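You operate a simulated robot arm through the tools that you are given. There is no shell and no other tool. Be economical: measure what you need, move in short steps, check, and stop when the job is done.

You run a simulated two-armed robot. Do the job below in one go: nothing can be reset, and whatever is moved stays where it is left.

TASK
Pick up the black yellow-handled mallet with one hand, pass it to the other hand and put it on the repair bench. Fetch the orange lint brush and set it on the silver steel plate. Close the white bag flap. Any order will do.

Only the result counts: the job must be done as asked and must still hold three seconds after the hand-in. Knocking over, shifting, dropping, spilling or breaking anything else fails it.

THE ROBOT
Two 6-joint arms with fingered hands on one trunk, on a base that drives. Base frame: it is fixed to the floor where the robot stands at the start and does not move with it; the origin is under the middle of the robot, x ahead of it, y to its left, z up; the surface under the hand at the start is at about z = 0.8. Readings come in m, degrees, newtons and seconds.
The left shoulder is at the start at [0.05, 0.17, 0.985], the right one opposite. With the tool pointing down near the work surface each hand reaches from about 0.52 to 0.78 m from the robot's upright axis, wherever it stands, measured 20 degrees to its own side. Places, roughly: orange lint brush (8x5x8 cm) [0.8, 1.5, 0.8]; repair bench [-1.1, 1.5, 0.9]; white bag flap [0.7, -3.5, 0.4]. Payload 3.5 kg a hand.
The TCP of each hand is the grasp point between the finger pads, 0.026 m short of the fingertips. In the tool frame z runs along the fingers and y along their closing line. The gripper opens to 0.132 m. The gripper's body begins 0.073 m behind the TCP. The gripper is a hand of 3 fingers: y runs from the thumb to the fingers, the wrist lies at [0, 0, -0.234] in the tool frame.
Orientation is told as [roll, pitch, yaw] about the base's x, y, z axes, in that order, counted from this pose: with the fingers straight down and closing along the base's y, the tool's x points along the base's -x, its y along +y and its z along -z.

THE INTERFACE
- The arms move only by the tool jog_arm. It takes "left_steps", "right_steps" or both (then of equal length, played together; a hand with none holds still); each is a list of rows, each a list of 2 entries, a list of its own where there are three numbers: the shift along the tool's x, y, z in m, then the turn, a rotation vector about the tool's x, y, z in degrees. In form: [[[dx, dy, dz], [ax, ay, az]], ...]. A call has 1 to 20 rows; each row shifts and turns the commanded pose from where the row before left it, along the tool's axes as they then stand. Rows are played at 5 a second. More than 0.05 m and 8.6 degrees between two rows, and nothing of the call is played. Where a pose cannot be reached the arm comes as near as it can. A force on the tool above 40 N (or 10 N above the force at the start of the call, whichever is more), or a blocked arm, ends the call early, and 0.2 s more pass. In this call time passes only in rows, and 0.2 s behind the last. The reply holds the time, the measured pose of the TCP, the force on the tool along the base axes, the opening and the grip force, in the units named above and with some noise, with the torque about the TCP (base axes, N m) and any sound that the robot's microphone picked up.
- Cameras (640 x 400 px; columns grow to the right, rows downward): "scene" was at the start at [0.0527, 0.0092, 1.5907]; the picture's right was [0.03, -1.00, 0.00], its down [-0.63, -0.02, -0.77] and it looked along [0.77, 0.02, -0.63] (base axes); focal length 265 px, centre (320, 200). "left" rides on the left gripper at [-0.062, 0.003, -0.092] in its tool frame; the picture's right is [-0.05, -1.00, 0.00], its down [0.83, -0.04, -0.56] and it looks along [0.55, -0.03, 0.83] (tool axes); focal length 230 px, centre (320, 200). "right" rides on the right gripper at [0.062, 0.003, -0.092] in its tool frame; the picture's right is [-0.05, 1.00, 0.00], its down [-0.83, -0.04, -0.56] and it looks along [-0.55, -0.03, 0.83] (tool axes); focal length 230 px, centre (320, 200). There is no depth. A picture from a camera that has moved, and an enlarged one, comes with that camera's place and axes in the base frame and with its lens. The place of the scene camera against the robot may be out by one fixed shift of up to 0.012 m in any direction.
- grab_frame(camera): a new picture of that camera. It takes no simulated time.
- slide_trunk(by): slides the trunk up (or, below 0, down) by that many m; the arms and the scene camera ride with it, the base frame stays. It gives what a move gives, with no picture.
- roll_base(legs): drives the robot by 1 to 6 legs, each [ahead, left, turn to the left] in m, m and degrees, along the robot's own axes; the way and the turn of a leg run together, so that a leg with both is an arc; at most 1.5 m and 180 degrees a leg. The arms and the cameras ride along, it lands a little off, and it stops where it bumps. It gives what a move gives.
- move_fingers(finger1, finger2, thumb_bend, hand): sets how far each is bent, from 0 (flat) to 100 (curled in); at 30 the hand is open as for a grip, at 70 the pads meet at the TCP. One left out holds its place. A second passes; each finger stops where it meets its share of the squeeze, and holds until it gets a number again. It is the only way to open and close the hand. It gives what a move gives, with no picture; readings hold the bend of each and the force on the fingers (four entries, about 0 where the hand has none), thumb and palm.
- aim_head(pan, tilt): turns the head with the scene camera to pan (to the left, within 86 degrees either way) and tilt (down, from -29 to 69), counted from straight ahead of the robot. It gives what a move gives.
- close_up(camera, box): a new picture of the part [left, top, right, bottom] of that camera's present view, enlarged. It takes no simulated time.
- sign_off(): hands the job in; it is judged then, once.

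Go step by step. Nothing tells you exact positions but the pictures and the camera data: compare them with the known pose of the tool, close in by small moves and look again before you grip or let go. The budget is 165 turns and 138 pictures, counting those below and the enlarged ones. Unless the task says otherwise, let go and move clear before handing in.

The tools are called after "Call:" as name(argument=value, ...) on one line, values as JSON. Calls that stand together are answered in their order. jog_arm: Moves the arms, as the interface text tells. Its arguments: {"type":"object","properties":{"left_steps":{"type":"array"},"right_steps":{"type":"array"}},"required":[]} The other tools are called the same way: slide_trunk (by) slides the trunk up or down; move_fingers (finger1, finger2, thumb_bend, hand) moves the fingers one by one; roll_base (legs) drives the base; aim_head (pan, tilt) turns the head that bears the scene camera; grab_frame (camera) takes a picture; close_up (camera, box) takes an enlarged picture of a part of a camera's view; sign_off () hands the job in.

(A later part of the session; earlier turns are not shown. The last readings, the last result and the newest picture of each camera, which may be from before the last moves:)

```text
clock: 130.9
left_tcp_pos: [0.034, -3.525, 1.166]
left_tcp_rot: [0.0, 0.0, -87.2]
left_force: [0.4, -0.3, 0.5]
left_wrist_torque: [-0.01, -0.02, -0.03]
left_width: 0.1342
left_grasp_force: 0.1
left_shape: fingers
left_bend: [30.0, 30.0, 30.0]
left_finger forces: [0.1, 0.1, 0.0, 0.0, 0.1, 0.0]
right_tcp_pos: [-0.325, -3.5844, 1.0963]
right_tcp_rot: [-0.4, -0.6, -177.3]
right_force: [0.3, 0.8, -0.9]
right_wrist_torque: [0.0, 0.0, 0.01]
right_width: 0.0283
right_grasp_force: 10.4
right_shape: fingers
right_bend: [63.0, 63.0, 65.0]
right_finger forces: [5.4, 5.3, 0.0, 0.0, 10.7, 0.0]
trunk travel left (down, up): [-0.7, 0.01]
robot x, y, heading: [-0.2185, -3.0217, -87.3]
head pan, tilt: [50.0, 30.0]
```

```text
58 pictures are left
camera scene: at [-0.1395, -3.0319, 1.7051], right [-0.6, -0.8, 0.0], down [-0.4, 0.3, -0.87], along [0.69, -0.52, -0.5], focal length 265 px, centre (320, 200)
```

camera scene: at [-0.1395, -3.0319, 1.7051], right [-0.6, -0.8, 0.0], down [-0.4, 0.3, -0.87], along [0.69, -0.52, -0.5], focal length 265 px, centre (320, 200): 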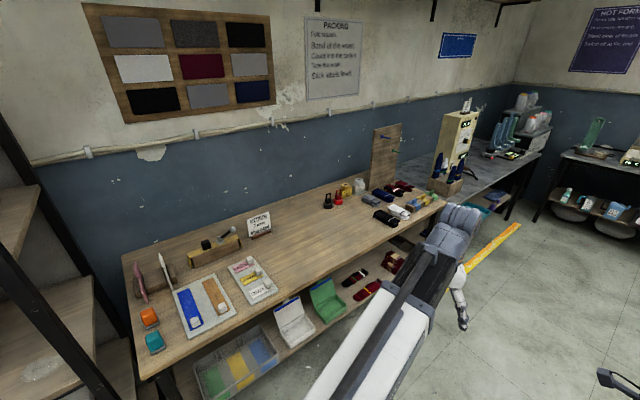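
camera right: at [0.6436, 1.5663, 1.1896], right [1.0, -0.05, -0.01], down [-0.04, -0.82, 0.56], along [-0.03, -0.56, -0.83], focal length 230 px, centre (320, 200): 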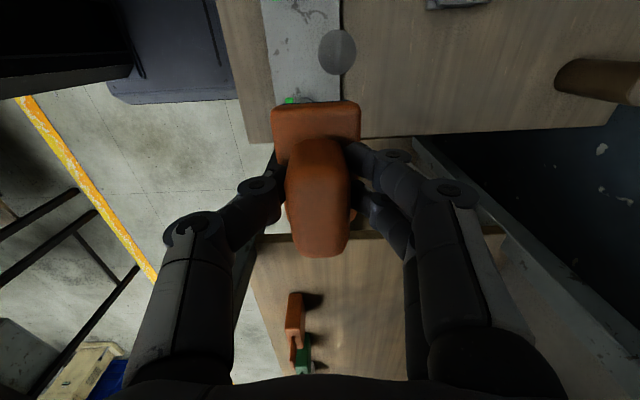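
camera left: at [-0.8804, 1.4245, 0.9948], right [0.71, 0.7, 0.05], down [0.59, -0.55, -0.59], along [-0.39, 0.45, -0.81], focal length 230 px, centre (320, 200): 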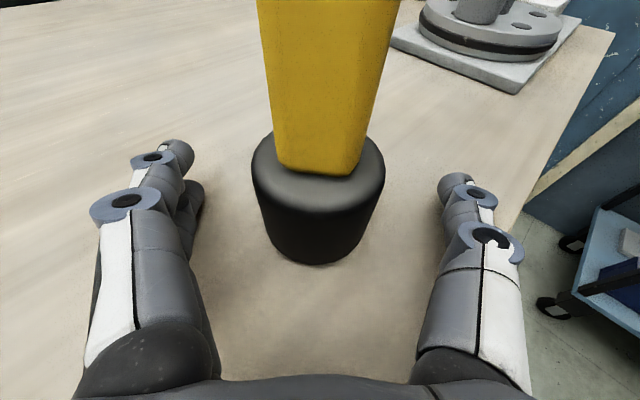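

The white flapped box is under the table at (295,318). I'll zoom on it and on the far benches for the steel plate.

Call:
close_up(camera="scene", box=[200, 250, 360, 350])

Call:
close_up(camera="scene", box=[400, 80, 640, 230])

Call:
aim_head(pan=0, tilt=22)

Call:
grab_frame(camera="scene")

```text
4.00 times, centred on (280, 300) of scene
camera zoom: at [-0.1395, -3.0319, 1.7051], right [-0.6, -0.8, 0.0], down [-0.4, 0.3, -0.87], along [0.69, -0.52, -0.5], focal length 1059 px, centre (480, -200)
```

zoom: 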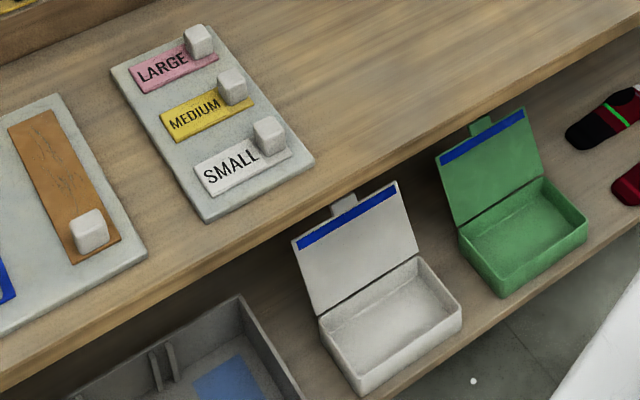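

```text
2.67 times, centred on (520, 155) of scene
camera zoom: at [-0.1395, -3.0319, 1.7051], right [-0.6, -0.8, 0.0], down [-0.4, 0.3, -0.87], along [0.69, -0.52, -0.5], focal length 706 px, centre (-213, 320)
```

zoom: 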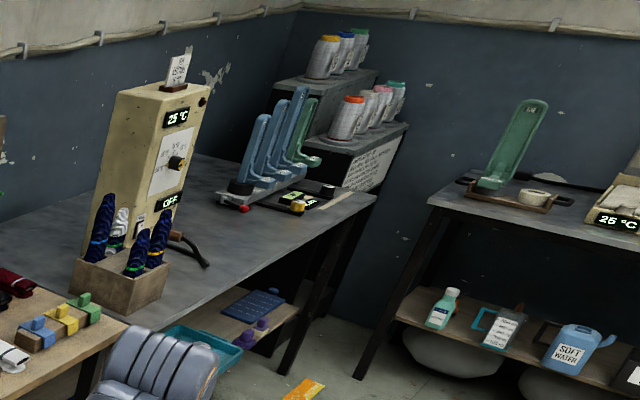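

```text
clock: 132.1
left_tcp_pos: [0.0339, -3.5256, 1.1649]
left_tcp_rot: [0.1, 0.0, -87.2]
left_force: [-0.7, -0.7, -0.4]
left_wrist_torque: [0.01, 0.01, -0.04]
left_width: 0.1338
left_grasp_force: 0.1
left_shape: fingers
left_bend: [30.0, 30.0, 30.0]
left_finger forces: [0.0, 0.1, 0.0, 0.1, 0.0, 0.0]
right_tcp_pos: [-0.3252, -3.5849, 1.0947]
right_tcp_rot: [-0.5, -0.5, -177.2]
right_force: [0.1, 0.6, -1.0]
right_wrist_torque: [0.01, -0.02, -0.01]
right_width: 0.0281
right_grasp_force: 11.0
right_shape: fingers
right_bend: [63.0, 63.0, 65.0]
right_finger forces: [5.4, 5.3, 0.0, 0.0, 10.7, 0.1]
trunk travel left (down, up): [-0.7, 0.01]
robot x, y, heading: [-0.2183, -3.0208, -87.4]
head pan, tilt: [0.0, 22.0]
```

```text
55 pictures are left
camera scene: at [-0.207, -3.0699, 1.718], right [-1.0, -0.05, 0.0], down [-0.02, 0.37, -0.93], along [0.05, -0.93, -0.37], focal length 265 px, centre (320, 200)
```

scene: 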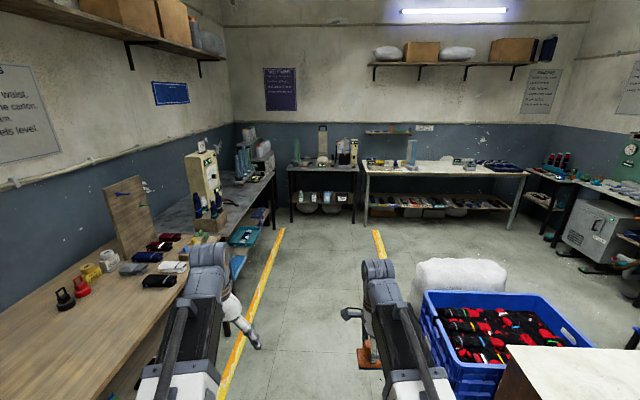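

The white flap box stands at about x 0.58–0.69, y -3.39…-3.54, lid open and leaning back, top near z 0.53. I'll turn toward it (heading -30°), and pitch the left hand to 30° below horizontal with fingers closed as a probe.

Call:
roll_base(legs=[[0, 0, 57]])

Call:
jog_arm(left_steps=[[[0, 0, 0], [0, 0, -7.5]], [[0, 0, 0], [0, 0, -7.5]], [[0, 0, 0], [0, 0, -7.5]], [[0, 0, 0], [0, 0, -7.5]], [[0, 0, 0], [0, -7.5, 0]], [[0, 0, 0], [0, -7.5, 0]], [[0, 0, 0], [0, -7.5, 0]], [[0, 0, 0], [0, -7.5, 0]], [[0, 0, 0], [0, -7.5, 0]], [[0, 0, 0], [0, -7.5, 0]], [[0, 0, 0], [0, -7.5, 0]], [[0, 0, 0], [0, -7.5, 0]]])

Call:
move_fingers(hand="left", finger1=68, finger2=68, thumb_bend=68)

Call:
aim_head(pan=20, tilt=45)

Call:
grab_frame(camera="scene")

```text
clock: 135.1
left_tcp_pos: [0.3405, -3.0883, 1.1663]
left_tcp_rot: [0.0, 0.0, -30.3]
left_force: [-0.1, -0.1, -0.5]
left_wrist_torque: [-0.01, 0.01, 0.02]
left_width: 0.1343
left_grasp_force: 0.1
left_shape: fingers
left_bend: [30.0, 30.0, 30.0]
left_finger forces: [0.0, 0.0, 0.0, 0.0, 0.1, 0.0]
right_tcp_pos: [0.1945, -3.4208, 1.0949]
right_tcp_rot: [-0.4, -0.6, -120.5]
right_force: [0.4, 0.2, -1.0]
right_wrist_torque: [-0.02, 0.01, 0.02]
right_width: 0.0279
right_grasp_force: 10.2
right_shape: fingers
right_bend: [63.0, 63.0, 65.0]
right_finger forces: [5.4, 5.1, 0.0, 0.1, 10.7, 0.0]
trunk travel left (down, up): [-0.7, 0.01]
robot x, y, heading: [-0.2159, -3.0231, -30.5]
head pan, tilt: [0.0, 22.0]
```

```text
clock: 137.7
left_tcp_pos: [0.4371, -3.1538, 1.2099]
left_tcp_rot: [0.3, -60.0, -0.4]
left_force: [-0.7, 0.2, 0.8]
left_wrist_torque: [-0.01, 0.0, -0.02]
left_width: 0.134
left_grasp_force: 0.0
left_shape: fingers
left_bend: [30.0, 30.0, 30.0]
left_finger forces: [0.1, 0.0, 0.0, 0.0, 0.1, 0.1]
left hand out of reach, approached as far as the arm can: row 8, 9, 10, 11, 12
right_tcp_pos: [0.1941, -3.4208, 1.0956]
right_tcp_rot: [-0.4, -0.6, -120.4]
right_force: [0.4, -0.4, -1.1]
right_wrist_torque: [0.0, 0.02, 0.02]
right_width: 0.028
right_grasp_force: 10.4
right_shape: fingers
right_bend: [63.0, 63.0, 65.0]
right_finger forces: [5.4, 5.2, 0.0, 0.0, 10.6, 0.0]
trunk travel left (down, up): [-0.7, 0.01]
robot x, y, heading: [-0.2151, -3.0253, -30.3]
head pan, tilt: [0.0, 22.0]
```

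```text
clock: 138.7
left_tcp_pos: [0.4362, -3.1538, 1.2102]
left_tcp_rot: [0.2, -59.9, -0.4]
left_force: [-0.5, 0.8, -0.6]
left_wrist_torque: [-0.01, 0.0, 0.05]
left_width: 0.0115
left_grasp_force: 0.0
left_shape: fingers
left_bend: [68.0, 68.0, 68.0]
left_finger forces: [0.0, 0.1, 0.1, 0.0, 0.0, 0.1]
right_tcp_pos: [0.1941, -3.4213, 1.0957]
right_tcp_rot: [-0.5, -0.6, -120.4]
right_force: [0.4, -0.1, -0.3]
right_wrist_torque: [-0.01, 0.01, 0.02]
right_width: 0.028
right_grasp_force: 10.4
right_shape: fingers
right_bend: [63.0, 63.0, 65.0]
right_finger forces: [5.3, 5.2, 0.0, 0.0, 10.7, 0.0]
trunk travel left (down, up): [-0.7, 0.01]
robot x, y, heading: [-0.2158, -3.0238, -30.2]
head pan, tilt: [0.0, 22.0]
```

```text
clock: 139.5
left_tcp_pos: [0.437, -3.1528, 1.2106]
left_tcp_rot: [0.3, -59.8, -0.5]
left_force: [0.2, 0.2, -0.4]
left_wrist_torque: [0.04, 0.0, 0.02]
left_width: 0.0115
left_grasp_force: 0.0
left_shape: fingers
left_bend: [68.0, 68.0, 68.0]
left_finger forces: [0.0, 0.0, 0.1, 0.0, 0.1, 0.0]
right_tcp_pos: [0.1943, -3.4215, 1.0953]
right_tcp_rot: [-0.4, -0.6, -120.3]
right_force: [-0.3, 0.2, -0.4]
right_wrist_torque: [-0.01, -0.01, 0.02]
right_width: 0.0281
right_grasp_force: 10.2
right_shape: fingers
right_bend: [63.0, 63.0, 65.0]
right_finger forces: [5.3, 5.2, 0.0, 0.0, 10.6, 0.0]
trunk travel left (down, up): [-0.7, 0.01]
robot x, y, heading: [-0.2181, -3.0228, -30.4]
head pan, tilt: [20.0, 45.0]
```

```text
54 pictures are left
camera scene: at [-0.164, -3.0115, 1.6826], right [-0.18, -0.98, 0.0], down [-0.7, 0.13, -0.71], along [0.7, -0.13, -0.71], focal length 265 px, centre (320, 200)
```

scene: 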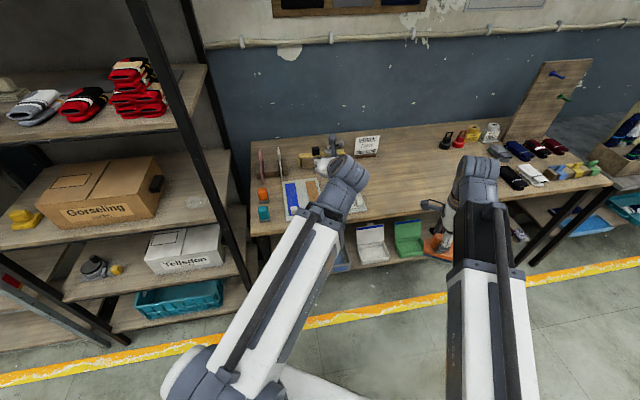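

I'll swing the right hand (with the brush) out to the side, then drive to in front of the box.

Call:
jog_arm(right_steps=[[[-0.037, -0.025, 0], [0, 0, 0]], [[-0.037, -0.025, 0], [0, 0, 0]], [[-0.037, -0.025, 0], [0, 0, 0]], [[-0.037, -0.025, 0], [0, 0, 0]], [[-0.037, -0.025, 0], [0, 0, 0]], [[-0.037, -0.025, 0], [0, 0, 0]], [[-0.037, -0.025, 0], [0, 0, 0]], [[-0.037, -0.025, 0], [0, 0, 0]], [[-0.037, -0.025, 0], [0, 0, 0]]])

Call:
roll_base(legs=[[0.155, -0.265, 0]])

Call:
slide_trunk(by=-0.59)

Call:
grab_frame(camera="scene")

Call:
grab_frame(camera="left")

```text
clock: 141.5
left_tcp_pos: [0.4368, -3.1534, 1.21]
left_tcp_rot: [0.3, -59.8, -0.4]
left_force: [-0.5, 0.2, 0.4]
left_wrist_torque: [-0.01, -0.01, 0.02]
left_width: 0.0117
left_grasp_force: 0.0
left_shape: fingers
left_bend: [68.0, 68.0, 68.0]
left_finger forces: [0.1, 0.0, 0.0, 0.1, 0.1, 0.0]
right_tcp_pos: [-0.167, -3.5993, 1.1012]
right_tcp_rot: [-0.3, -0.6, -120.4]
right_force: [0.0, 0.4, -0.8]
right_wrist_torque: [0.0, 0.0, 0.0]
right_width: 0.028
right_grasp_force: 10.5
right_shape: fingers
right_bend: [63.0, 63.0, 65.0]
right_finger forces: [5.3, 5.2, 0.0, 0.0, 10.6, 0.1]
right hand out of reach, approached as far as the arm can: row 6
trunk travel left (down, up): [-0.7, 0.01]
robot x, y, heading: [-0.2179, -3.0249, -30.1]
head pan, tilt: [20.0, 45.0]
```

```text
clock: 143.6
left_tcp_pos: [0.4345, -3.4583, 1.2095]
left_tcp_rot: [0.3, -59.9, -0.6]
left_force: [0.3, 0.3, 0.1]
left_wrist_torque: [0.01, 0.03, 0.01]
left_width: 0.0114
left_grasp_force: 0.1
left_shape: fingers
left_bend: [68.0, 68.0, 68.0]
left_finger forces: [0.0, 0.0, 0.0, 0.0, 0.0, 0.0]
right_tcp_pos: [-0.17, -3.9016, 1.1005]
right_tcp_rot: [-0.4, -0.5, -120.4]
right_force: [0.3, -0.9, -0.8]
right_wrist_torque: [0.01, 0.01, -0.01]
right_width: 0.0279
right_grasp_force: 10.4
right_shape: fingers
right_bend: [63.0, 63.0, 65.0]
right_finger forces: [5.4, 5.2, 0.0, 0.1, 10.5, 0.1]
trunk travel left (down, up): [-0.7, 0.01]
robot x, y, heading: [-0.2198, -3.3281, -30.9]
head pan, tilt: [20.0, 45.0]
```

```text
refused: -0.59 is not a number from -0.4 to 0.4
```

```text
53 pictures are left
camera scene: at [-0.1664, -3.3152, 1.6825], right [-0.18, -0.98, 0.0], down [-0.7, 0.13, -0.71], along [0.7, -0.13, -0.71], focal length 265 px, centre (320, 200)
```

scene: 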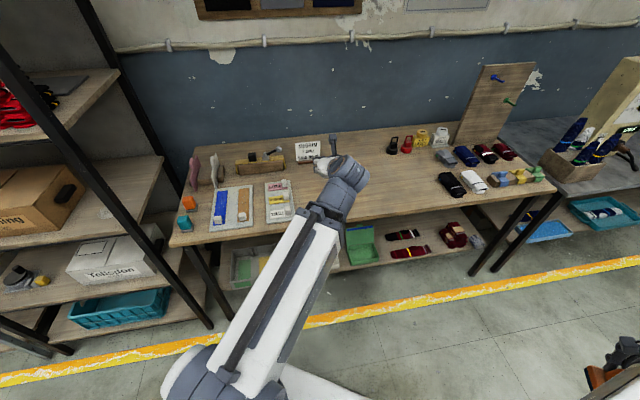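

```text
52 pictures are left
camera left: at [0.3845, -3.455, 1.3093], right [0.02, -1.0, 0.04], down [-0.9, -0.04, -0.44], along [0.44, -0.03, -0.9], focal length 230 px, centre (320, 200)
```

left: 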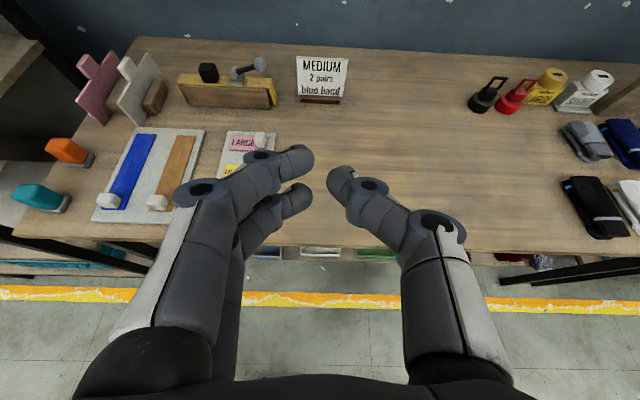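

Table edge is at x ≈ 0.52 and my fingertips at 0.46. Lowering the trunk in two steps.

Call:
slide_trunk(by=-0.35)

Call:
slide_trunk(by=-0.22)

Call:
aim_head(pan=28, tilt=35)

Call:
grab_frame(camera="scene")

Call:
grab_frame(camera="left")

```text
clock: 147.0
left_tcp_pos: [0.4347, -3.4571, 0.8597]
left_tcp_rot: [0.3, -59.9, -0.5]
left_force: [0.5, -0.4, 0.2]
left_wrist_torque: [0.01, 0.02, -0.01]
left_width: 0.0115
left_grasp_force: 0.1
left_shape: fingers
left_bend: [68.0, 68.0, 68.0]
left_finger forces: [0.0, 0.1, 0.0, 0.1, 0.1, 0.1]
right_tcp_pos: [-0.1692, -3.9012, 0.7502]
right_tcp_rot: [-0.2, -0.6, -120.5]
right_force: [0.6, -0.2, -1.0]
right_wrist_torque: [0.01, 0.02, -0.02]
right_width: 0.0279
right_grasp_force: 10.6
right_shape: fingers
right_bend: [63.0, 63.0, 65.0]
right_finger forces: [5.2, 5.4, 0.0, 0.1, 10.6, 0.0]
trunk travel left (down, up): [-0.35, 0.36]
robot x, y, heading: [-0.2226, -3.328, -30.3]
head pan, tilt: [20.0, 45.0]
```

```text
clock: 149.3
left_tcp_pos: [0.4342, -3.4567, 0.6403]
left_tcp_rot: [0.3, -59.8, -0.4]
left_force: [0.2, 0.2, -0.2]
left_wrist_torque: [-0.01, -0.02, 0.0]
left_width: 0.0115
left_grasp_force: 0.1
left_shape: fingers
left_bend: [68.0, 68.0, 68.0]
left_finger forces: [0.1, 0.1, 0.1, 0.0, 0.0, 0.0]
right_tcp_pos: [-0.169, -3.9002, 0.5309]
right_tcp_rot: [-0.4, -0.6, -120.4]
right_force: [-0.9, 0.4, -1.0]
right_wrist_torque: [-0.02, 0.01, -0.02]
right_width: 0.0275
right_grasp_force: 10.6
right_shape: fingers
right_bend: [63.0, 63.0, 65.0]
right_finger forces: [5.3, 5.4, 0.0, 0.1, 10.6, 0.0]
trunk travel left (down, up): [-0.13, 0.58]
robot x, y, heading: [-0.2186, -3.3289, -30.1]
head pan, tilt: [20.0, 45.0]
```

```text
clock: 150.1
left_tcp_pos: [0.4342, -3.4584, 0.6399]
left_tcp_rot: [0.2, -59.9, -0.5]
left_force: [-0.7, 1.0, -0.3]
left_wrist_torque: [0.0, 0.04, 0.01]
left_width: 0.0115
left_grasp_force: 0.0
left_shape: fingers
left_bend: [68.0, 68.0, 68.0]
left_finger forces: [0.0, 0.0, 0.0, 0.1, 0.0, 0.1]
right_tcp_pos: [-0.1688, -3.9001, 0.5312]
right_tcp_rot: [-0.3, -0.6, -120.5]
right_force: [1.0, 0.0, -2.1]
right_wrist_torque: [-0.02, 0.02, 0.0]
right_width: 0.028
right_grasp_force: 10.6
right_shape: fingers
right_bend: [63.0, 63.0, 65.0]
right_finger forces: [5.3, 5.3, 0.1, 0.0, 10.6, 0.0]
trunk travel left (down, up): [-0.13, 0.58]
robot x, y, heading: [-0.2172, -3.3253, -30.4]
head pan, tilt: [28.0, 35.0]
```

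```text
51 pictures are left
camera scene: at [-0.1584, -3.3031, 1.1273], right [-0.04, -1.0, 0.0], down [-0.57, 0.02, -0.82], along [0.82, -0.04, -0.57], focal length 265 px, centre (320, 200)
```

scene: 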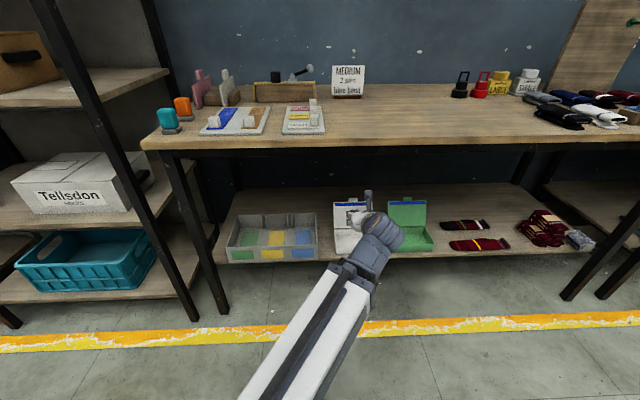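

```text
50 pictures are left
camera left: at [0.3845, -3.454, 0.7394], right [0.02, -1.0, 0.04], down [-0.9, -0.04, -0.44], along [0.44, -0.03, -0.9], focal length 230 px, centre (320, 200)
```

left: 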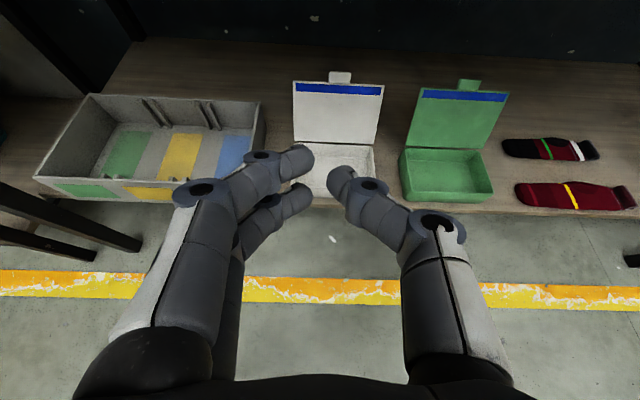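

Triangulating: the white lid's top edge is at x≈0.785, z≈0.44, y centre ≈ -3.495, hinge about (0.735, 0.32). I'll pitch the hand to 45° down, lower, and drive in so the fingers pass above the lid.

Call:
jog_arm(left_steps=[[[0, 0, 0], [0, 7.5, 0]], [[0, 0, 0], [0, 7.5, 0]]])

Call:
slide_trunk(by=-0.1)

Call:
roll_base(legs=[[0.251, 0.1, 0]])

Call:
grab_frame(camera="left")

Call:
grab_frame(camera="scene")

```text
clock: 150.7
left_tcp_pos: [0.4348, -3.4575, 0.6398]
left_tcp_rot: [0.3, -44.7, -0.5]
left_force: [0.5, 0.2, 0.7]
left_wrist_torque: [0.03, -0.01, 0.02]
left_width: 0.0113
left_grasp_force: 0.0
left_shape: fingers
left_bend: [68.0, 68.0, 68.0]
left_finger forces: [0.0, 0.0, 0.0, 0.0, 0.0, 0.0]
right_tcp_pos: [-0.1693, -3.9015, 0.5315]
right_tcp_rot: [-0.3, -0.6, -120.5]
right_force: [-0.3, -0.3, -1.0]
right_wrist_torque: [0.02, 0.0, -0.01]
right_width: 0.0279
right_grasp_force: 10.5
right_shape: fingers
right_bend: [63.0, 63.0, 65.0]
right_finger forces: [5.3, 5.4, 0.0, 0.1, 10.6, 0.0]
trunk travel left (down, up): [-0.13, 0.58]
robot x, y, heading: [-0.219, -3.3272, -30.3]
head pan, tilt: [28.0, 35.0]
```

```text
clock: 152.0
left_tcp_pos: [0.4351, -3.4577, 0.5402]
left_tcp_rot: [0.1, -44.9, -0.5]
left_force: [0.3, 0.0, 0.3]
left_wrist_torque: [0.0, -0.02, 0.0]
left_width: 0.0117
left_grasp_force: 0.1
left_shape: fingers
left_bend: [68.0, 68.0, 68.0]
left_finger forces: [0.1, 0.0, 0.0, 0.0, 0.1, 0.0]
right_tcp_pos: [-0.1694, -3.8998, 0.4304]
right_tcp_rot: [-0.3, -0.6, -120.5]
right_force: [0.5, -0.4, -1.4]
right_wrist_torque: [-0.01, -0.03, -0.02]
right_width: 0.0277
right_grasp_force: 10.5
right_shape: fingers
right_bend: [63.0, 63.0, 65.0]
right_finger forces: [5.3, 5.2, 0.0, 0.0, 10.5, 0.1]
trunk travel left (down, up): [-0.03, 0.68]
robot x, y, heading: [-0.2194, -3.3251, -30.5]
head pan, tilt: [28.0, 35.0]
```

```text
clock: 153.9
left_tcp_pos: [0.7018, -3.5041, 0.5392]
left_tcp_rot: [0.2, -44.9, -0.8]
left_force: [-0.6, -0.1, 0.1]
left_wrist_torque: [0.02, -0.03, 0.0]
left_width: 0.0115
left_grasp_force: 0.0
left_shape: fingers
left_bend: [68.0, 68.0, 68.0]
left_finger forces: [0.0, 0.0, 0.0, 0.0, 0.0, 0.0]
right_tcp_pos: [0.0943, -3.9424, 0.4313]
right_tcp_rot: [-0.4, -0.6, -121.0]
right_force: [0.2, 0.6, -1.5]
right_wrist_torque: [-0.02, 0.02, 0.01]
right_width: 0.0275
right_grasp_force: 10.8
right_shape: fingers
right_bend: [63.0, 63.0, 65.0]
right_finger forces: [5.3, 5.3, 0.1, 0.0, 10.6, 0.1]
trunk travel left (down, up): [-0.03, 0.68]
robot x, y, heading: [0.0499, -3.3658, -30.5]
head pan, tilt: [28.0, 35.0]
```

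```text
49 pictures are left
camera left: at [0.6788, -3.4997, 0.6485], right [0.03, -1.0, 0.03], down [-0.98, -0.03, -0.19], along [0.19, -0.03, -0.98], focal length 230 px, centre (320, 200)
```

left: 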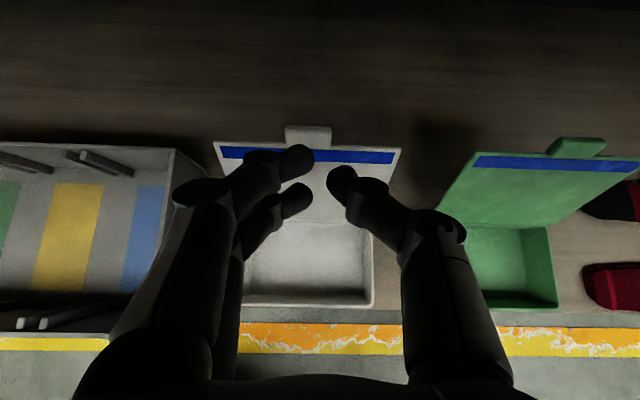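

```text
48 pictures are left
camera scene: at [0.1088, -3.3446, 1.0274], right [-0.05, -1.0, 0.0], down [-0.57, 0.03, -0.82], along [0.82, -0.04, -0.57], focal length 265 px, centre (320, 200)
```

scene: 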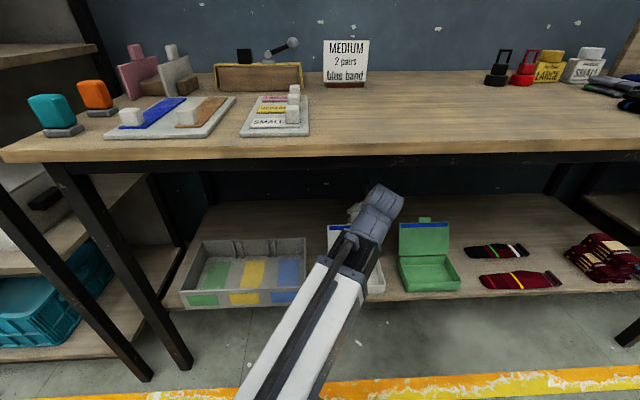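

Lid top confirmed at (0.77, -3.493, 0.44). Reaching over it by 12 cm at the present height.

Call:
jog_arm(left_steps=[[[-0.029, 0.003, 0.029], [0, 0, 0]], [[-0.029, 0.003, 0.029], [0, 0, 0]], [[-0.029, 0.002, 0.029], [0, 0, 0]]])

Call:
grab_frame(camera="left")

Call:
close_up(camera="scene", box=[280, 160, 440, 310])

```text
clock: 154.7
left_tcp_pos: [0.8238, -3.4968, 0.5442]
left_tcp_rot: [0.2, -44.8, -0.8]
left_force: [-1.2, 0.3, 0.4]
left_wrist_torque: [-0.01, -0.03, -0.03]
left_width: 0.0112
left_grasp_force: 0.0
left_shape: fingers
left_bend: [68.0, 68.0, 68.0]
left_finger forces: [0.0, 0.0, 0.0, 0.1, 0.1, 0.1]
right_tcp_pos: [0.0946, -3.9424, 0.4298]
right_tcp_rot: [-0.2, -0.5, -120.9]
right_force: [-0.3, 0.0, -1.3]
right_wrist_torque: [0.01, 0.0, -0.01]
right_width: 0.0278
right_grasp_force: 10.5
right_shape: fingers
right_bend: [63.0, 63.0, 65.0]
right_finger forces: [5.3, 5.2, 0.0, 0.0, 10.6, 0.1]
trunk travel left (down, up): [-0.03, 0.68]
robot x, y, heading: [0.0476, -3.3657, -30.6]
head pan, tilt: [28.0, 35.0]
```

```text
47 pictures are left
camera left: at [0.8018, -3.493, 0.6524], right [0.03, -1.0, 0.03], down [-0.98, -0.03, -0.19], along [0.19, -0.03, -0.98], focal length 230 px, centre (320, 200)
```

left: 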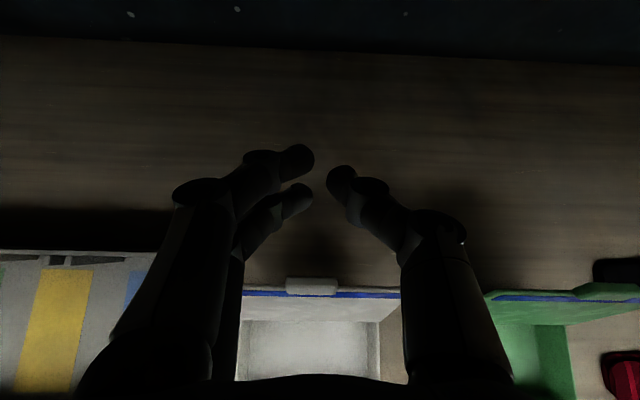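

```text
2.67 times, centred on (360, 235) of scene
camera zoom: at [0.1087, -3.3446, 1.0274], right [-0.05, -1.0, 0.0], down [-0.57, 0.03, -0.82], along [0.82, -0.04, -0.57], focal length 706 px, centre (213, 107)
```

zoom: 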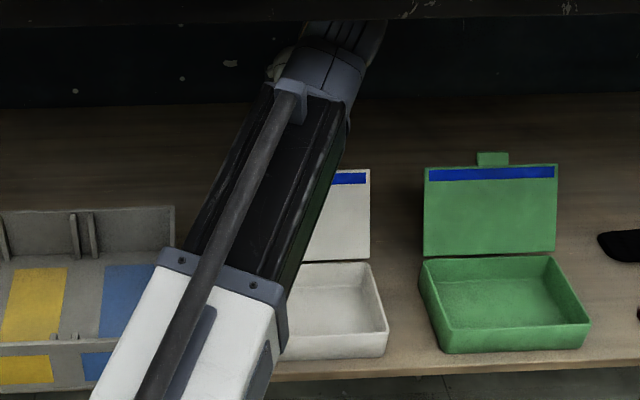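

Fingers are past the lid with clearance. Lowering 10 cm behind it.

Call:
jog_arm(left_steps=[[[0.0247, 0, 0.0247], [0, 0, 0]], [[0.0247, 0, 0.0247], [0, 0, 0]], [[0.026, 0, 0.026], [0, 0, 0]]])

Call:
grab_frame(camera="left")

```text
clock: 155.5
left_tcp_pos: [0.8246, -3.4986, 0.4353]
left_tcp_rot: [0.2, -44.9, -0.8]
left_force: [-0.4, 0.4, 1.3]
left_wrist_torque: [-0.01, 0.0, -0.01]
left_width: 0.0113
left_grasp_force: 0.2
left_shape: fingers
left_bend: [68.0, 68.0, 68.0]
left_finger forces: [0.0, 0.4, 0.0, 0.0, 0.1, 0.1]
right_tcp_pos: [0.0946, -3.9425, 0.4309]
right_tcp_rot: [-0.2, -0.5, -120.9]
right_force: [0.4, -0.1, 0.1]
right_wrist_torque: [0.0, -0.01, 0.0]
right_width: 0.0278
right_grasp_force: 10.7
right_shape: fingers
right_bend: [63.0, 63.0, 65.0]
right_finger forces: [5.3, 5.3, 0.1, 0.0, 10.6, 0.0]
trunk travel left (down, up): [-0.03, 0.68]
robot x, y, heading: [0.0469, -3.3689, -30.8]
head pan, tilt: [28.0, 35.0]
```

```text
45 pictures are left
camera left: at [0.8026, -3.4949, 0.5445], right [0.03, -1.0, 0.04], down [-0.98, -0.03, -0.19], along [0.19, -0.03, -0.98], focal length 230 px, centre (320, 200)
```

left: 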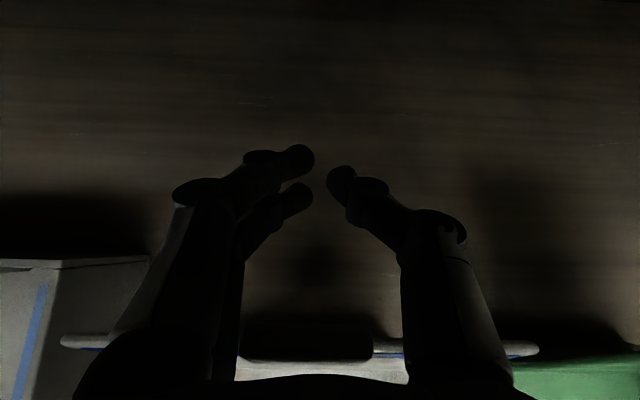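

Fingers hang behind the lid. Pulling back toward me 10 cm.

Call:
jog_arm(left_steps=[[[0.0177, 0, -0.0177], [0, 0, 0]], [[0.0177, 0, -0.0177], [0, 0, 0]], [[0.0177, 0, -0.0177], [0, 0, 0]], [[0.0177, 0, -0.0177], [0, 0, 0]]])

Call:
grab_frame(camera="left")

Call:
close_up(camera="scene", box=[280, 160, 440, 310])

```text
clock: 156.5
left_tcp_pos: [0.7253, -3.4933, 0.4336]
left_tcp_rot: [0.2, -44.6, -0.8]
left_force: [-1.1, 0.3, -0.7]
left_wrist_torque: [0.0, 0.03, -0.02]
left_width: 0.0115
left_grasp_force: 0.0
left_shape: fingers
left_bend: [68.0, 68.0, 68.0]
left_finger forces: [0.0, 0.0, 0.0, 0.0, 0.0, 0.0]
right_tcp_pos: [0.0937, -3.9412, 0.4308]
right_tcp_rot: [-0.2, -0.6, -120.9]
right_force: [-0.5, 0.4, -1.5]
right_wrist_torque: [0.0, -0.02, -0.01]
right_width: 0.0278
right_grasp_force: 10.7
right_shape: fingers
right_bend: [63.0, 63.0, 65.0]
right_finger forces: [5.4, 5.3, 0.1, 0.1, 10.6, 0.1]
trunk travel left (down, up): [-0.03, 0.68]
robot x, y, heading: [0.0496, -3.3661, -30.8]
head pan, tilt: [28.0, 35.0]
```

```text
44 pictures are left
camera left: at [0.7025, -3.4901, 0.5413], right [0.03, -1.0, 0.03], down [-0.98, -0.03, -0.19], along [0.19, -0.03, -0.98], focal length 230 px, centre (320, 200)
```

left: 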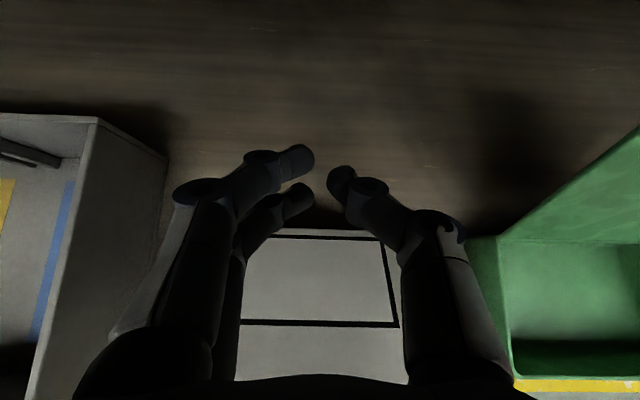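

```text
2.67 times, centred on (360, 235) of scene
camera zoom: at [0.1088, -3.3445, 1.0271], right [-0.05, -1.0, 0.0], down [-0.57, 0.03, -0.82], along [0.82, -0.04, -0.57], focal length 706 px, centre (213, 107)
```

zoom: 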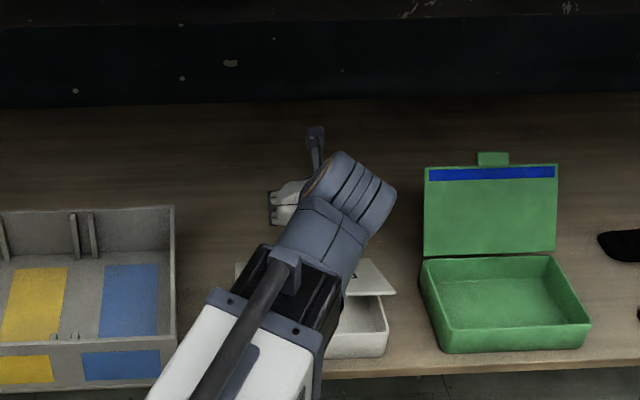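

The lid has swung forward over the box but looks not fully down. I'll move back another 8 cm and press down gently.

Call:
jog_arm(left_steps=[[[0.0177, 0, -0.0177], [0, 0, 0]], [[0.0177, 0, -0.0177], [0, 0, 0]], [[0.0177, 0, -0.0177], [0, 0, 0]]])

Call:
grab_frame(camera="left")

Call:
close_up(camera="scene", box=[280, 160, 440, 310])

```text
clock: 157.3
left_tcp_pos: [0.6704, -3.5109, 0.4365]
left_tcp_rot: [0.4, -44.7, -0.8]
left_force: [0.0, 0.3, -0.2]
left_wrist_torque: [-0.04, -0.01, -0.01]
left_width: 0.0115
left_grasp_force: 0.0
left_shape: fingers
left_bend: [68.0, 68.0, 68.0]
left_finger forces: [0.0, 0.1, 0.1, 0.0, 0.0, 0.1]
left hand out of reach, approached as far as the arm can: row 2, 3
right_tcp_pos: [0.0953, -3.9415, 0.4296]
right_tcp_rot: [-0.3, -0.6, -120.9]
right_force: [-0.2, 0.0, -0.8]
right_wrist_torque: [0.0, -0.01, 0.0]
right_width: 0.0278
right_grasp_force: 10.6
right_shape: fingers
right_bend: [63.0, 63.0, 65.0]
right_finger forces: [5.3, 5.3, 0.0, 0.1, 10.6, 0.0]
trunk travel left (down, up): [-0.03, 0.68]
robot x, y, heading: [0.0489, -3.3672, -30.8]
head pan, tilt: [28.0, 35.0]
```

```text
42 pictures are left
camera left: at [0.648, -3.5074, 0.545], right [0.03, -1.0, 0.03], down [-0.98, -0.03, -0.19], along [0.19, -0.03, -0.98], focal length 230 px, centre (320, 200)
```

left: 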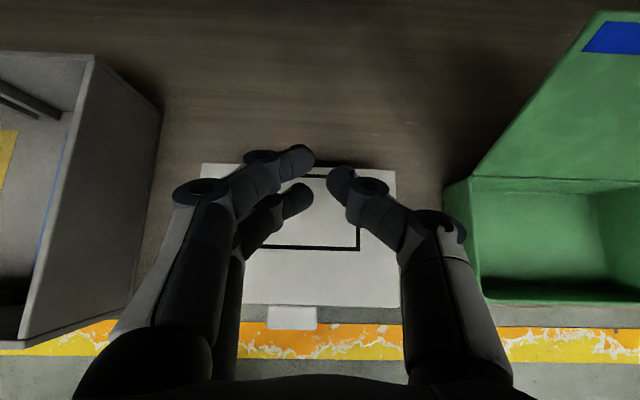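

```text
2.67 times, centred on (360, 235) of scene
camera zoom: at [0.1088, -3.3445, 1.0274], right [-0.05, -1.0, 0.0], down [-0.57, 0.03, -0.82], along [0.82, -0.04, -0.57], focal length 706 px, centre (213, 107)
```

zoom: 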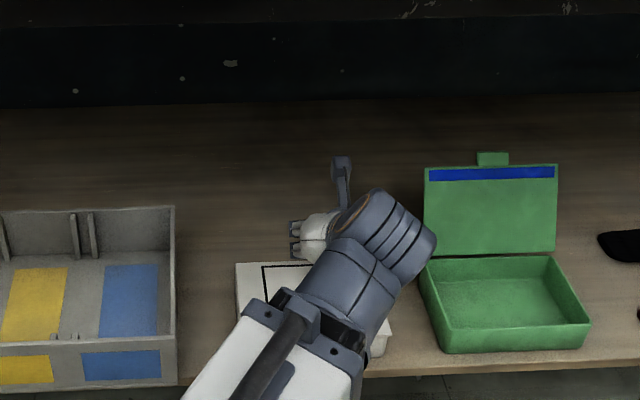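

The lid now looks flat on the box. I'll press gently to make sure it is shut.

Call:
jog_arm(left_steps=[[[0.0177, 0, 0.0177], [0, 0, 0]], [[0.0177, 0, 0.0177], [0, 0, 0]], [[0.007, 0, 0.007], [0, 0, 0]]])

Call:
jog_arm(left_steps=[[[0.005, 0, 0.005], [0, 0, 0]], [[0.005, 0, 0.005], [0, 0, 0]]])

```text
clock: 158.1
left_tcp_pos: [0.6747, -3.5143, 0.3809]
left_tcp_rot: [0.3, -45.3, -0.9]
left_force: [3.7, 5.6, 27.2]
left_wrist_torque: [0.43, -0.33, 0.03]
left_width: 0.0113
left_grasp_force: 13.3
left_shape: fingers
left_bend: [68.0, 71.0, 68.0]
left_finger forces: [0.0, 27.3, 0.1, 0.0, 0.1, 0.0]
left hand out of reach, approached as far as the arm can: row 1
right_tcp_pos: [0.0938, -3.9424, 0.4313]
right_tcp_rot: [-0.3, -0.6, -120.9]
right_force: [0.5, 0.0, -0.7]
right_wrist_torque: [-0.02, 0.03, -0.03]
right_width: 0.0277
right_grasp_force: 10.2
right_shape: fingers
right_bend: [63.0, 63.0, 65.0]
right_finger forces: [5.2, 5.3, 0.0, 0.0, 10.6, 0.1]
trunk travel left (down, up): [-0.03, 0.68]
robot x, y, heading: [0.0468, -3.37, -30.9]
head pan, tilt: [28.0, 35.0]
```

```text
clock: 158.4
left_tcp_pos: [0.6755, -3.5133, 0.3801]
left_tcp_rot: [0.4, -45.8, -1.0]
left_force: [-2.6, 4.2, 20.0]
left_wrist_torque: [0.26, -0.08, 0.07]
left_width: 0.0114
left_grasp_force: 10.1
left_shape: fingers
left_bend: [68.0, 72.0, 68.0]
left_finger forces: [0.1, 20.1, 0.1, 0.0, 0.0, 0.0]
right_tcp_pos: [0.095, -3.9415, 0.4313]
right_tcp_rot: [-0.3, -0.6, -121.0]
right_force: [-0.6, -0.1, -1.2]
right_wrist_torque: [0.05, 0.01, -0.02]
right_width: 0.028
right_grasp_force: 9.9
right_shape: fingers
right_bend: [63.0, 63.0, 65.0]
right_finger forces: [5.3, 5.3, 0.1, 0.0, 10.6, 0.0]
trunk travel left (down, up): [-0.03, 0.68]
robot x, y, heading: [0.0488, -3.3676, -30.8]
head pan, tilt: [28.0, 35.0]
stopped in row 1 (left hand): the force on the tool passed its limit at 45 N (the readings are from after the stop); the commanded pose is now the measured one
```

Firm resistance: the flap is closed. Lifting off and backing out.

Call:
jog_arm(left_steps=[[[-0.0177, 0, -0.0177], [0, 0, 0]], [[-0.0177, 0, -0.0177], [0, 0, 0]], [[-0.0177, 0, -0.0177], [0, 0, 0]], [[-0.0177, 0, -0.0177], [0, 0, 0]]])

Call:
roll_base(legs=[[-0.285, -0.1, 0]])

Call:
grab_frame(camera="scene")

Call:
close_up(camera="left", box=[200, 20, 440, 170])

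```text
clock: 159.4
left_tcp_pos: [0.673, -3.5143, 0.4784]
left_tcp_rot: [0.4, -45.4, -1.1]
left_force: [0.5, 0.2, -0.4]
left_wrist_torque: [0.0, 0.01, -0.02]
left_width: 0.0113
left_grasp_force: 0.0
left_shape: fingers
left_bend: [68.0, 68.0, 68.0]
left_finger forces: [0.0, 0.0, 0.0, 0.1, 0.1, 0.0]
right_tcp_pos: [0.095, -3.9422, 0.4315]
right_tcp_rot: [-0.3, -0.6, -120.9]
right_force: [1.5, 0.0, -1.5]
right_wrist_torque: [-0.01, -0.01, 0.0]
right_width: 0.0281
right_grasp_force: 10.9
right_shape: fingers
right_bend: [63.0, 63.0, 65.0]
right_finger forces: [5.3, 5.3, 0.1, 0.0, 10.6, 0.0]
trunk travel left (down, up): [-0.03, 0.68]
robot x, y, heading: [0.0481, -3.3689, -30.6]
head pan, tilt: [28.0, 35.0]
```

```text
clock: 161.5
left_tcp_pos: [0.3789, -3.463, 0.4784]
left_tcp_rot: [0.4, -45.4, -1.2]
left_force: [-0.5, -0.4, -1.0]
left_wrist_torque: [0.04, -0.01, 0.02]
left_width: 0.0114
left_grasp_force: 0.2
left_shape: fingers
left_bend: [68.0, 68.0, 68.0]
left_finger forces: [0.0, 0.1, 0.0, 0.1, 0.0, 0.0]
right_tcp_pos: [-0.2028, -3.8879, 0.4314]
right_tcp_rot: [-0.3, -0.6, -121.4]
right_force: [0.1, -0.2, -1.1]
right_wrist_torque: [-0.01, 0.02, 0.02]
right_width: 0.0277
right_grasp_force: 10.6
right_shape: fingers
right_bend: [63.0, 63.0, 65.0]
right_finger forces: [5.2, 5.3, 0.1, 0.0, 10.6, 0.0]
trunk travel left (down, up): [-0.03, 0.68]
robot x, y, heading: [-0.2475, -3.3112, -31.2]
head pan, tilt: [28.0, 35.0]
```

```text
40 pictures are left
camera scene: at [-0.1854, -3.2907, 1.0274], right [-0.05, -1.0, 0.0], down [-0.57, 0.03, -0.82], along [0.82, -0.04, -0.57], focal length 265 px, centre (320, 200)
```

scene: 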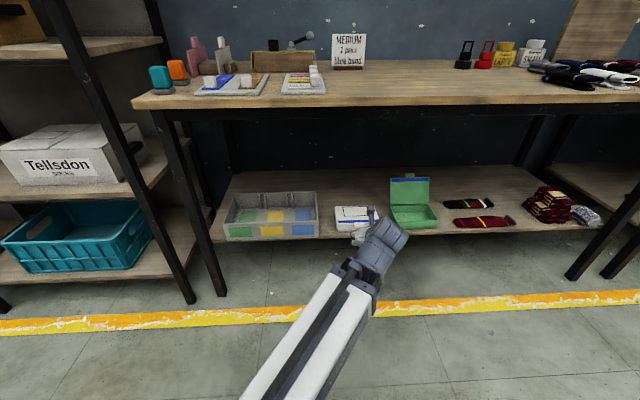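

```text
2.67 times, centred on (320, 95) of left
camera zoom: at [0.3548, -3.4599, 0.5866], right [0.02, -1.0, 0.03], down [-0.98, -0.03, -0.2], along [0.2, -0.03, -0.98], focal length 614 px, centre (320, 480)
```

zoom: 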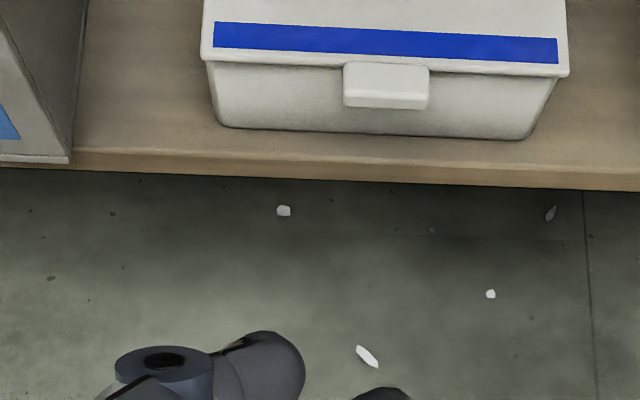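

The white flap is fully closed. Raising the trunk and looking for the steel plate.

Call:
slide_trunk(by=0.35)

Call:
slide_trunk(by=0.3)

Call:
aim_head(pan=80, tilt=25)

Call:
close_up(camera="scene", box=[160, 100, 640, 400])

Call:
aim_head(pan=-30, tilt=20)

Call:
grab_frame(camera="scene")

```text
clock: 164.9
left_tcp_pos: [0.3777, -3.4642, 0.8285]
left_tcp_rot: [0.4, -45.4, -1.2]
left_force: [0.4, -0.2, -1.0]
left_wrist_torque: [0.01, 0.0, -0.03]
left_width: 0.0112
left_grasp_force: 0.0
left_shape: fingers
left_bend: [68.0, 68.0, 68.0]
left_finger forces: [0.1, 0.0, 0.1, 0.0, 0.1, 0.0]
right_tcp_pos: [-0.2022, -3.8879, 0.7813]
right_tcp_rot: [-0.3, -0.6, -121.2]
right_force: [-0.3, -0.7, -1.0]
right_wrist_torque: [-0.01, -0.02, 0.02]
right_width: 0.0278
right_grasp_force: 11.0
right_shape: fingers
right_bend: [63.0, 63.0, 65.0]
right_finger forces: [5.3, 5.2, 0.0, 0.0, 10.6, 0.0]
trunk travel left (down, up): [-0.38, 0.33]
robot x, y, heading: [-0.246, -3.3133, -31.0]
head pan, tilt: [28.0, 35.0]
```

```text
clock: 167.9
left_tcp_pos: [0.378, -3.463, 1.1283]
left_tcp_rot: [0.4, -45.4, -1.2]
left_force: [0.9, -0.1, 0.1]
left_wrist_torque: [-0.01, 0.0, -0.01]
left_width: 0.0113
left_grasp_force: 0.0
left_shape: fingers
left_bend: [68.0, 68.0, 68.0]
left_finger forces: [0.0, 0.0, 0.0, 0.1, 0.1, 0.0]
right_tcp_pos: [-0.2026, -3.8877, 1.0806]
right_tcp_rot: [-0.3, -0.6, -121.2]
right_force: [-0.2, -0.1, -1.4]
right_wrist_torque: [-0.01, -0.01, 0.01]
right_width: 0.0278
right_grasp_force: 10.8
right_shape: fingers
right_bend: [63.0, 63.0, 65.0]
right_finger forces: [5.2, 5.3, 0.1, 0.0, 10.7, 0.1]
trunk travel left (down, up): [-0.68, 0.03]
robot x, y, heading: [-0.2465, -3.3148, -31.1]
head pan, tilt: [28.0, 35.0]
```

```text
clock: 169.1
left_tcp_pos: [0.3781, -3.4632, 1.1292]
left_tcp_rot: [0.4, -45.3, -1.3]
left_force: [-0.7, -0.9, 0.7]
left_wrist_torque: [0.0, -0.01, -0.04]
left_width: 0.0114
left_grasp_force: 0.1
left_shape: fingers
left_bend: [68.0, 68.0, 68.0]
left_finger forces: [0.1, 0.0, 0.0, 0.0, 0.0, 0.0]
right_tcp_pos: [-0.2026, -3.8877, 1.0814]
right_tcp_rot: [-0.3, -0.6, -121.3]
right_force: [-0.2, 0.0, -0.4]
right_wrist_torque: [-0.01, 0.01, 0.0]
right_width: 0.0277
right_grasp_force: 10.9
right_shape: fingers
right_bend: [63.0, 63.0, 65.0]
right_finger forces: [5.3, 5.2, 0.0, 0.0, 10.6, 0.0]
trunk travel left (down, up): [-0.68, 0.03]
robot x, y, heading: [-0.2463, -3.3164, -31.1]
head pan, tilt: [80.0, 25.0]
```

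```text
1.33 times, centred on (400, 250) of scene
camera zoom: at [-0.2127, -3.2167, 1.6931], right [0.75, -0.66, 0.0], down [-0.28, -0.32, -0.91], along [0.6, 0.68, -0.42], focal length 353 px, centre (213, 133)
```

zoom: 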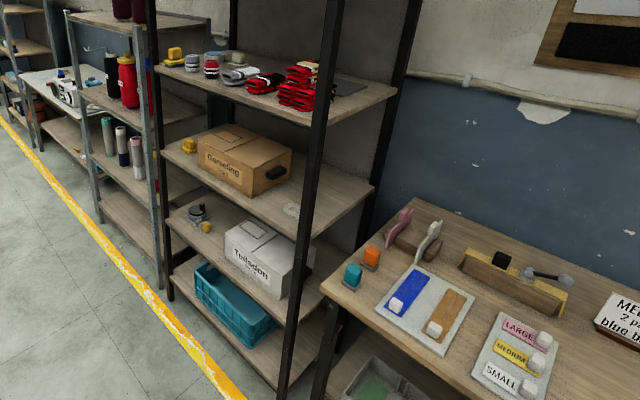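

```text
clock: 171.0
left_tcp_pos: [0.3785, -3.4629, 1.1278]
left_tcp_rot: [0.5, -45.5, -1.2]
left_force: [0.0, -0.3, -0.1]
left_wrist_torque: [0.02, 0.0, -0.01]
left_width: 0.0115
left_grasp_force: 0.1
left_shape: fingers
left_bend: [68.0, 68.0, 68.0]
left_finger forces: [0.0, 0.0, 0.0, 0.0, 0.0, 0.0]
right_tcp_pos: [-0.203, -3.8881, 1.0816]
right_tcp_rot: [-0.4, -0.5, -121.2]
right_force: [0.6, -0.2, -1.0]
right_wrist_torque: [0.01, 0.03, -0.01]
right_width: 0.0277
right_grasp_force: 10.9
right_shape: fingers
right_bend: [63.0, 63.0, 65.0]
right_finger forces: [5.4, 5.4, 0.1, 0.0, 10.6, 0.0]
trunk travel left (down, up): [-0.68, 0.03]
robot x, y, heading: [-0.2472, -3.313, -31.3]
head pan, tilt: [-30.0, 20.0]
```

```text
37 pictures are left
camera scene: at [-0.2282, -3.3676, 1.7012], right [-0.87, -0.48, 0.0], down [-0.17, 0.3, -0.94], along [0.46, -0.82, -0.34], focal length 265 px, centre (320, 200)
```

scene: 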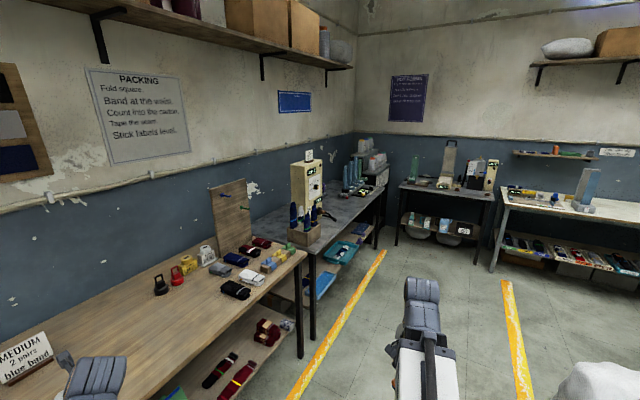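

Zooming into the far-south benches for a silver plate.

Call:
close_up(camera="scene", box=[300, 130, 640, 290])

Call:
aim_head(pan=-80, tilt=20)

Call:
grab_frame(camera="scene")

```text
1.88 times, centred on (470, 210) of scene
camera zoom: at [-0.2282, -3.3676, 1.7012], right [-0.87, -0.48, 0.0], down [-0.17, 0.3, -0.94], along [0.46, -0.82, -0.34], focal length 498 px, centre (38, 181)
```

zoom: 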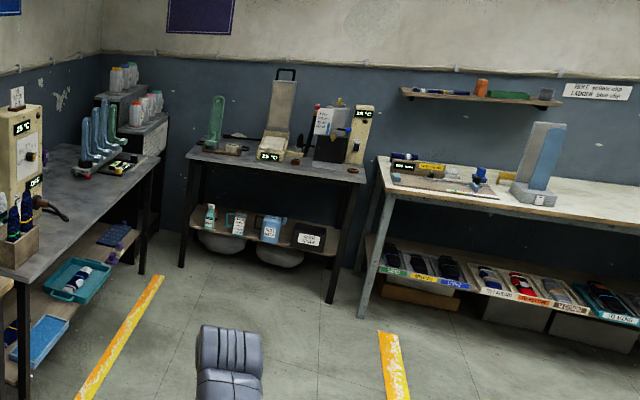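

```text
clock: 172.2
left_tcp_pos: [0.3783, -3.4634, 1.128]
left_tcp_rot: [0.4, -45.4, -1.1]
left_force: [-0.1, 0.5, 0.2]
left_wrist_torque: [0.02, 0.02, -0.01]
left_width: 0.0113
left_grasp_force: 0.0
left_shape: fingers
left_bend: [68.0, 68.0, 68.0]
left_finger forces: [0.0, 0.0, 0.1, 0.0, 0.0, 0.0]
right_tcp_pos: [-0.2032, -3.8899, 1.0808]
right_tcp_rot: [-0.3, -0.6, -121.3]
right_force: [-0.2, 0.1, -1.2]
right_wrist_torque: [0.03, 0.01, 0.01]
right_width: 0.0276
right_grasp_force: 10.6
right_shape: fingers
right_bend: [63.0, 63.0, 65.0]
right_finger forces: [5.3, 5.3, 0.0, 0.1, 10.7, 0.0]
trunk travel left (down, up): [-0.68, 0.03]
robot x, y, heading: [-0.2465, -3.3126, -31.2]
head pan, tilt: [-80.0, 20.0]
```

```text
35 pictures are left
camera scene: at [-0.3067, -3.373, 1.7012], right [-0.93, 0.36, 0.0], down [0.12, 0.32, -0.94], along [-0.34, -0.88, -0.34], focal length 265 px, centre (320, 200)
```

scene: 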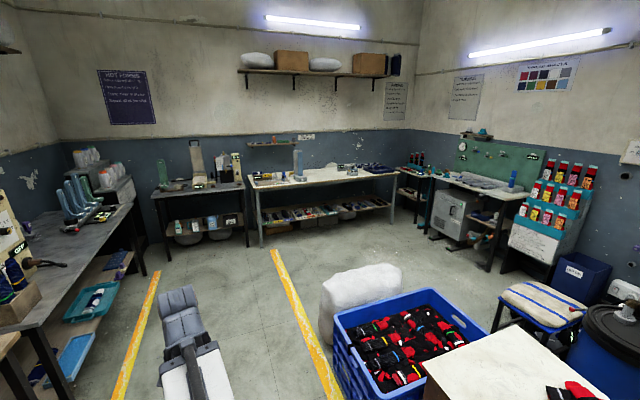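

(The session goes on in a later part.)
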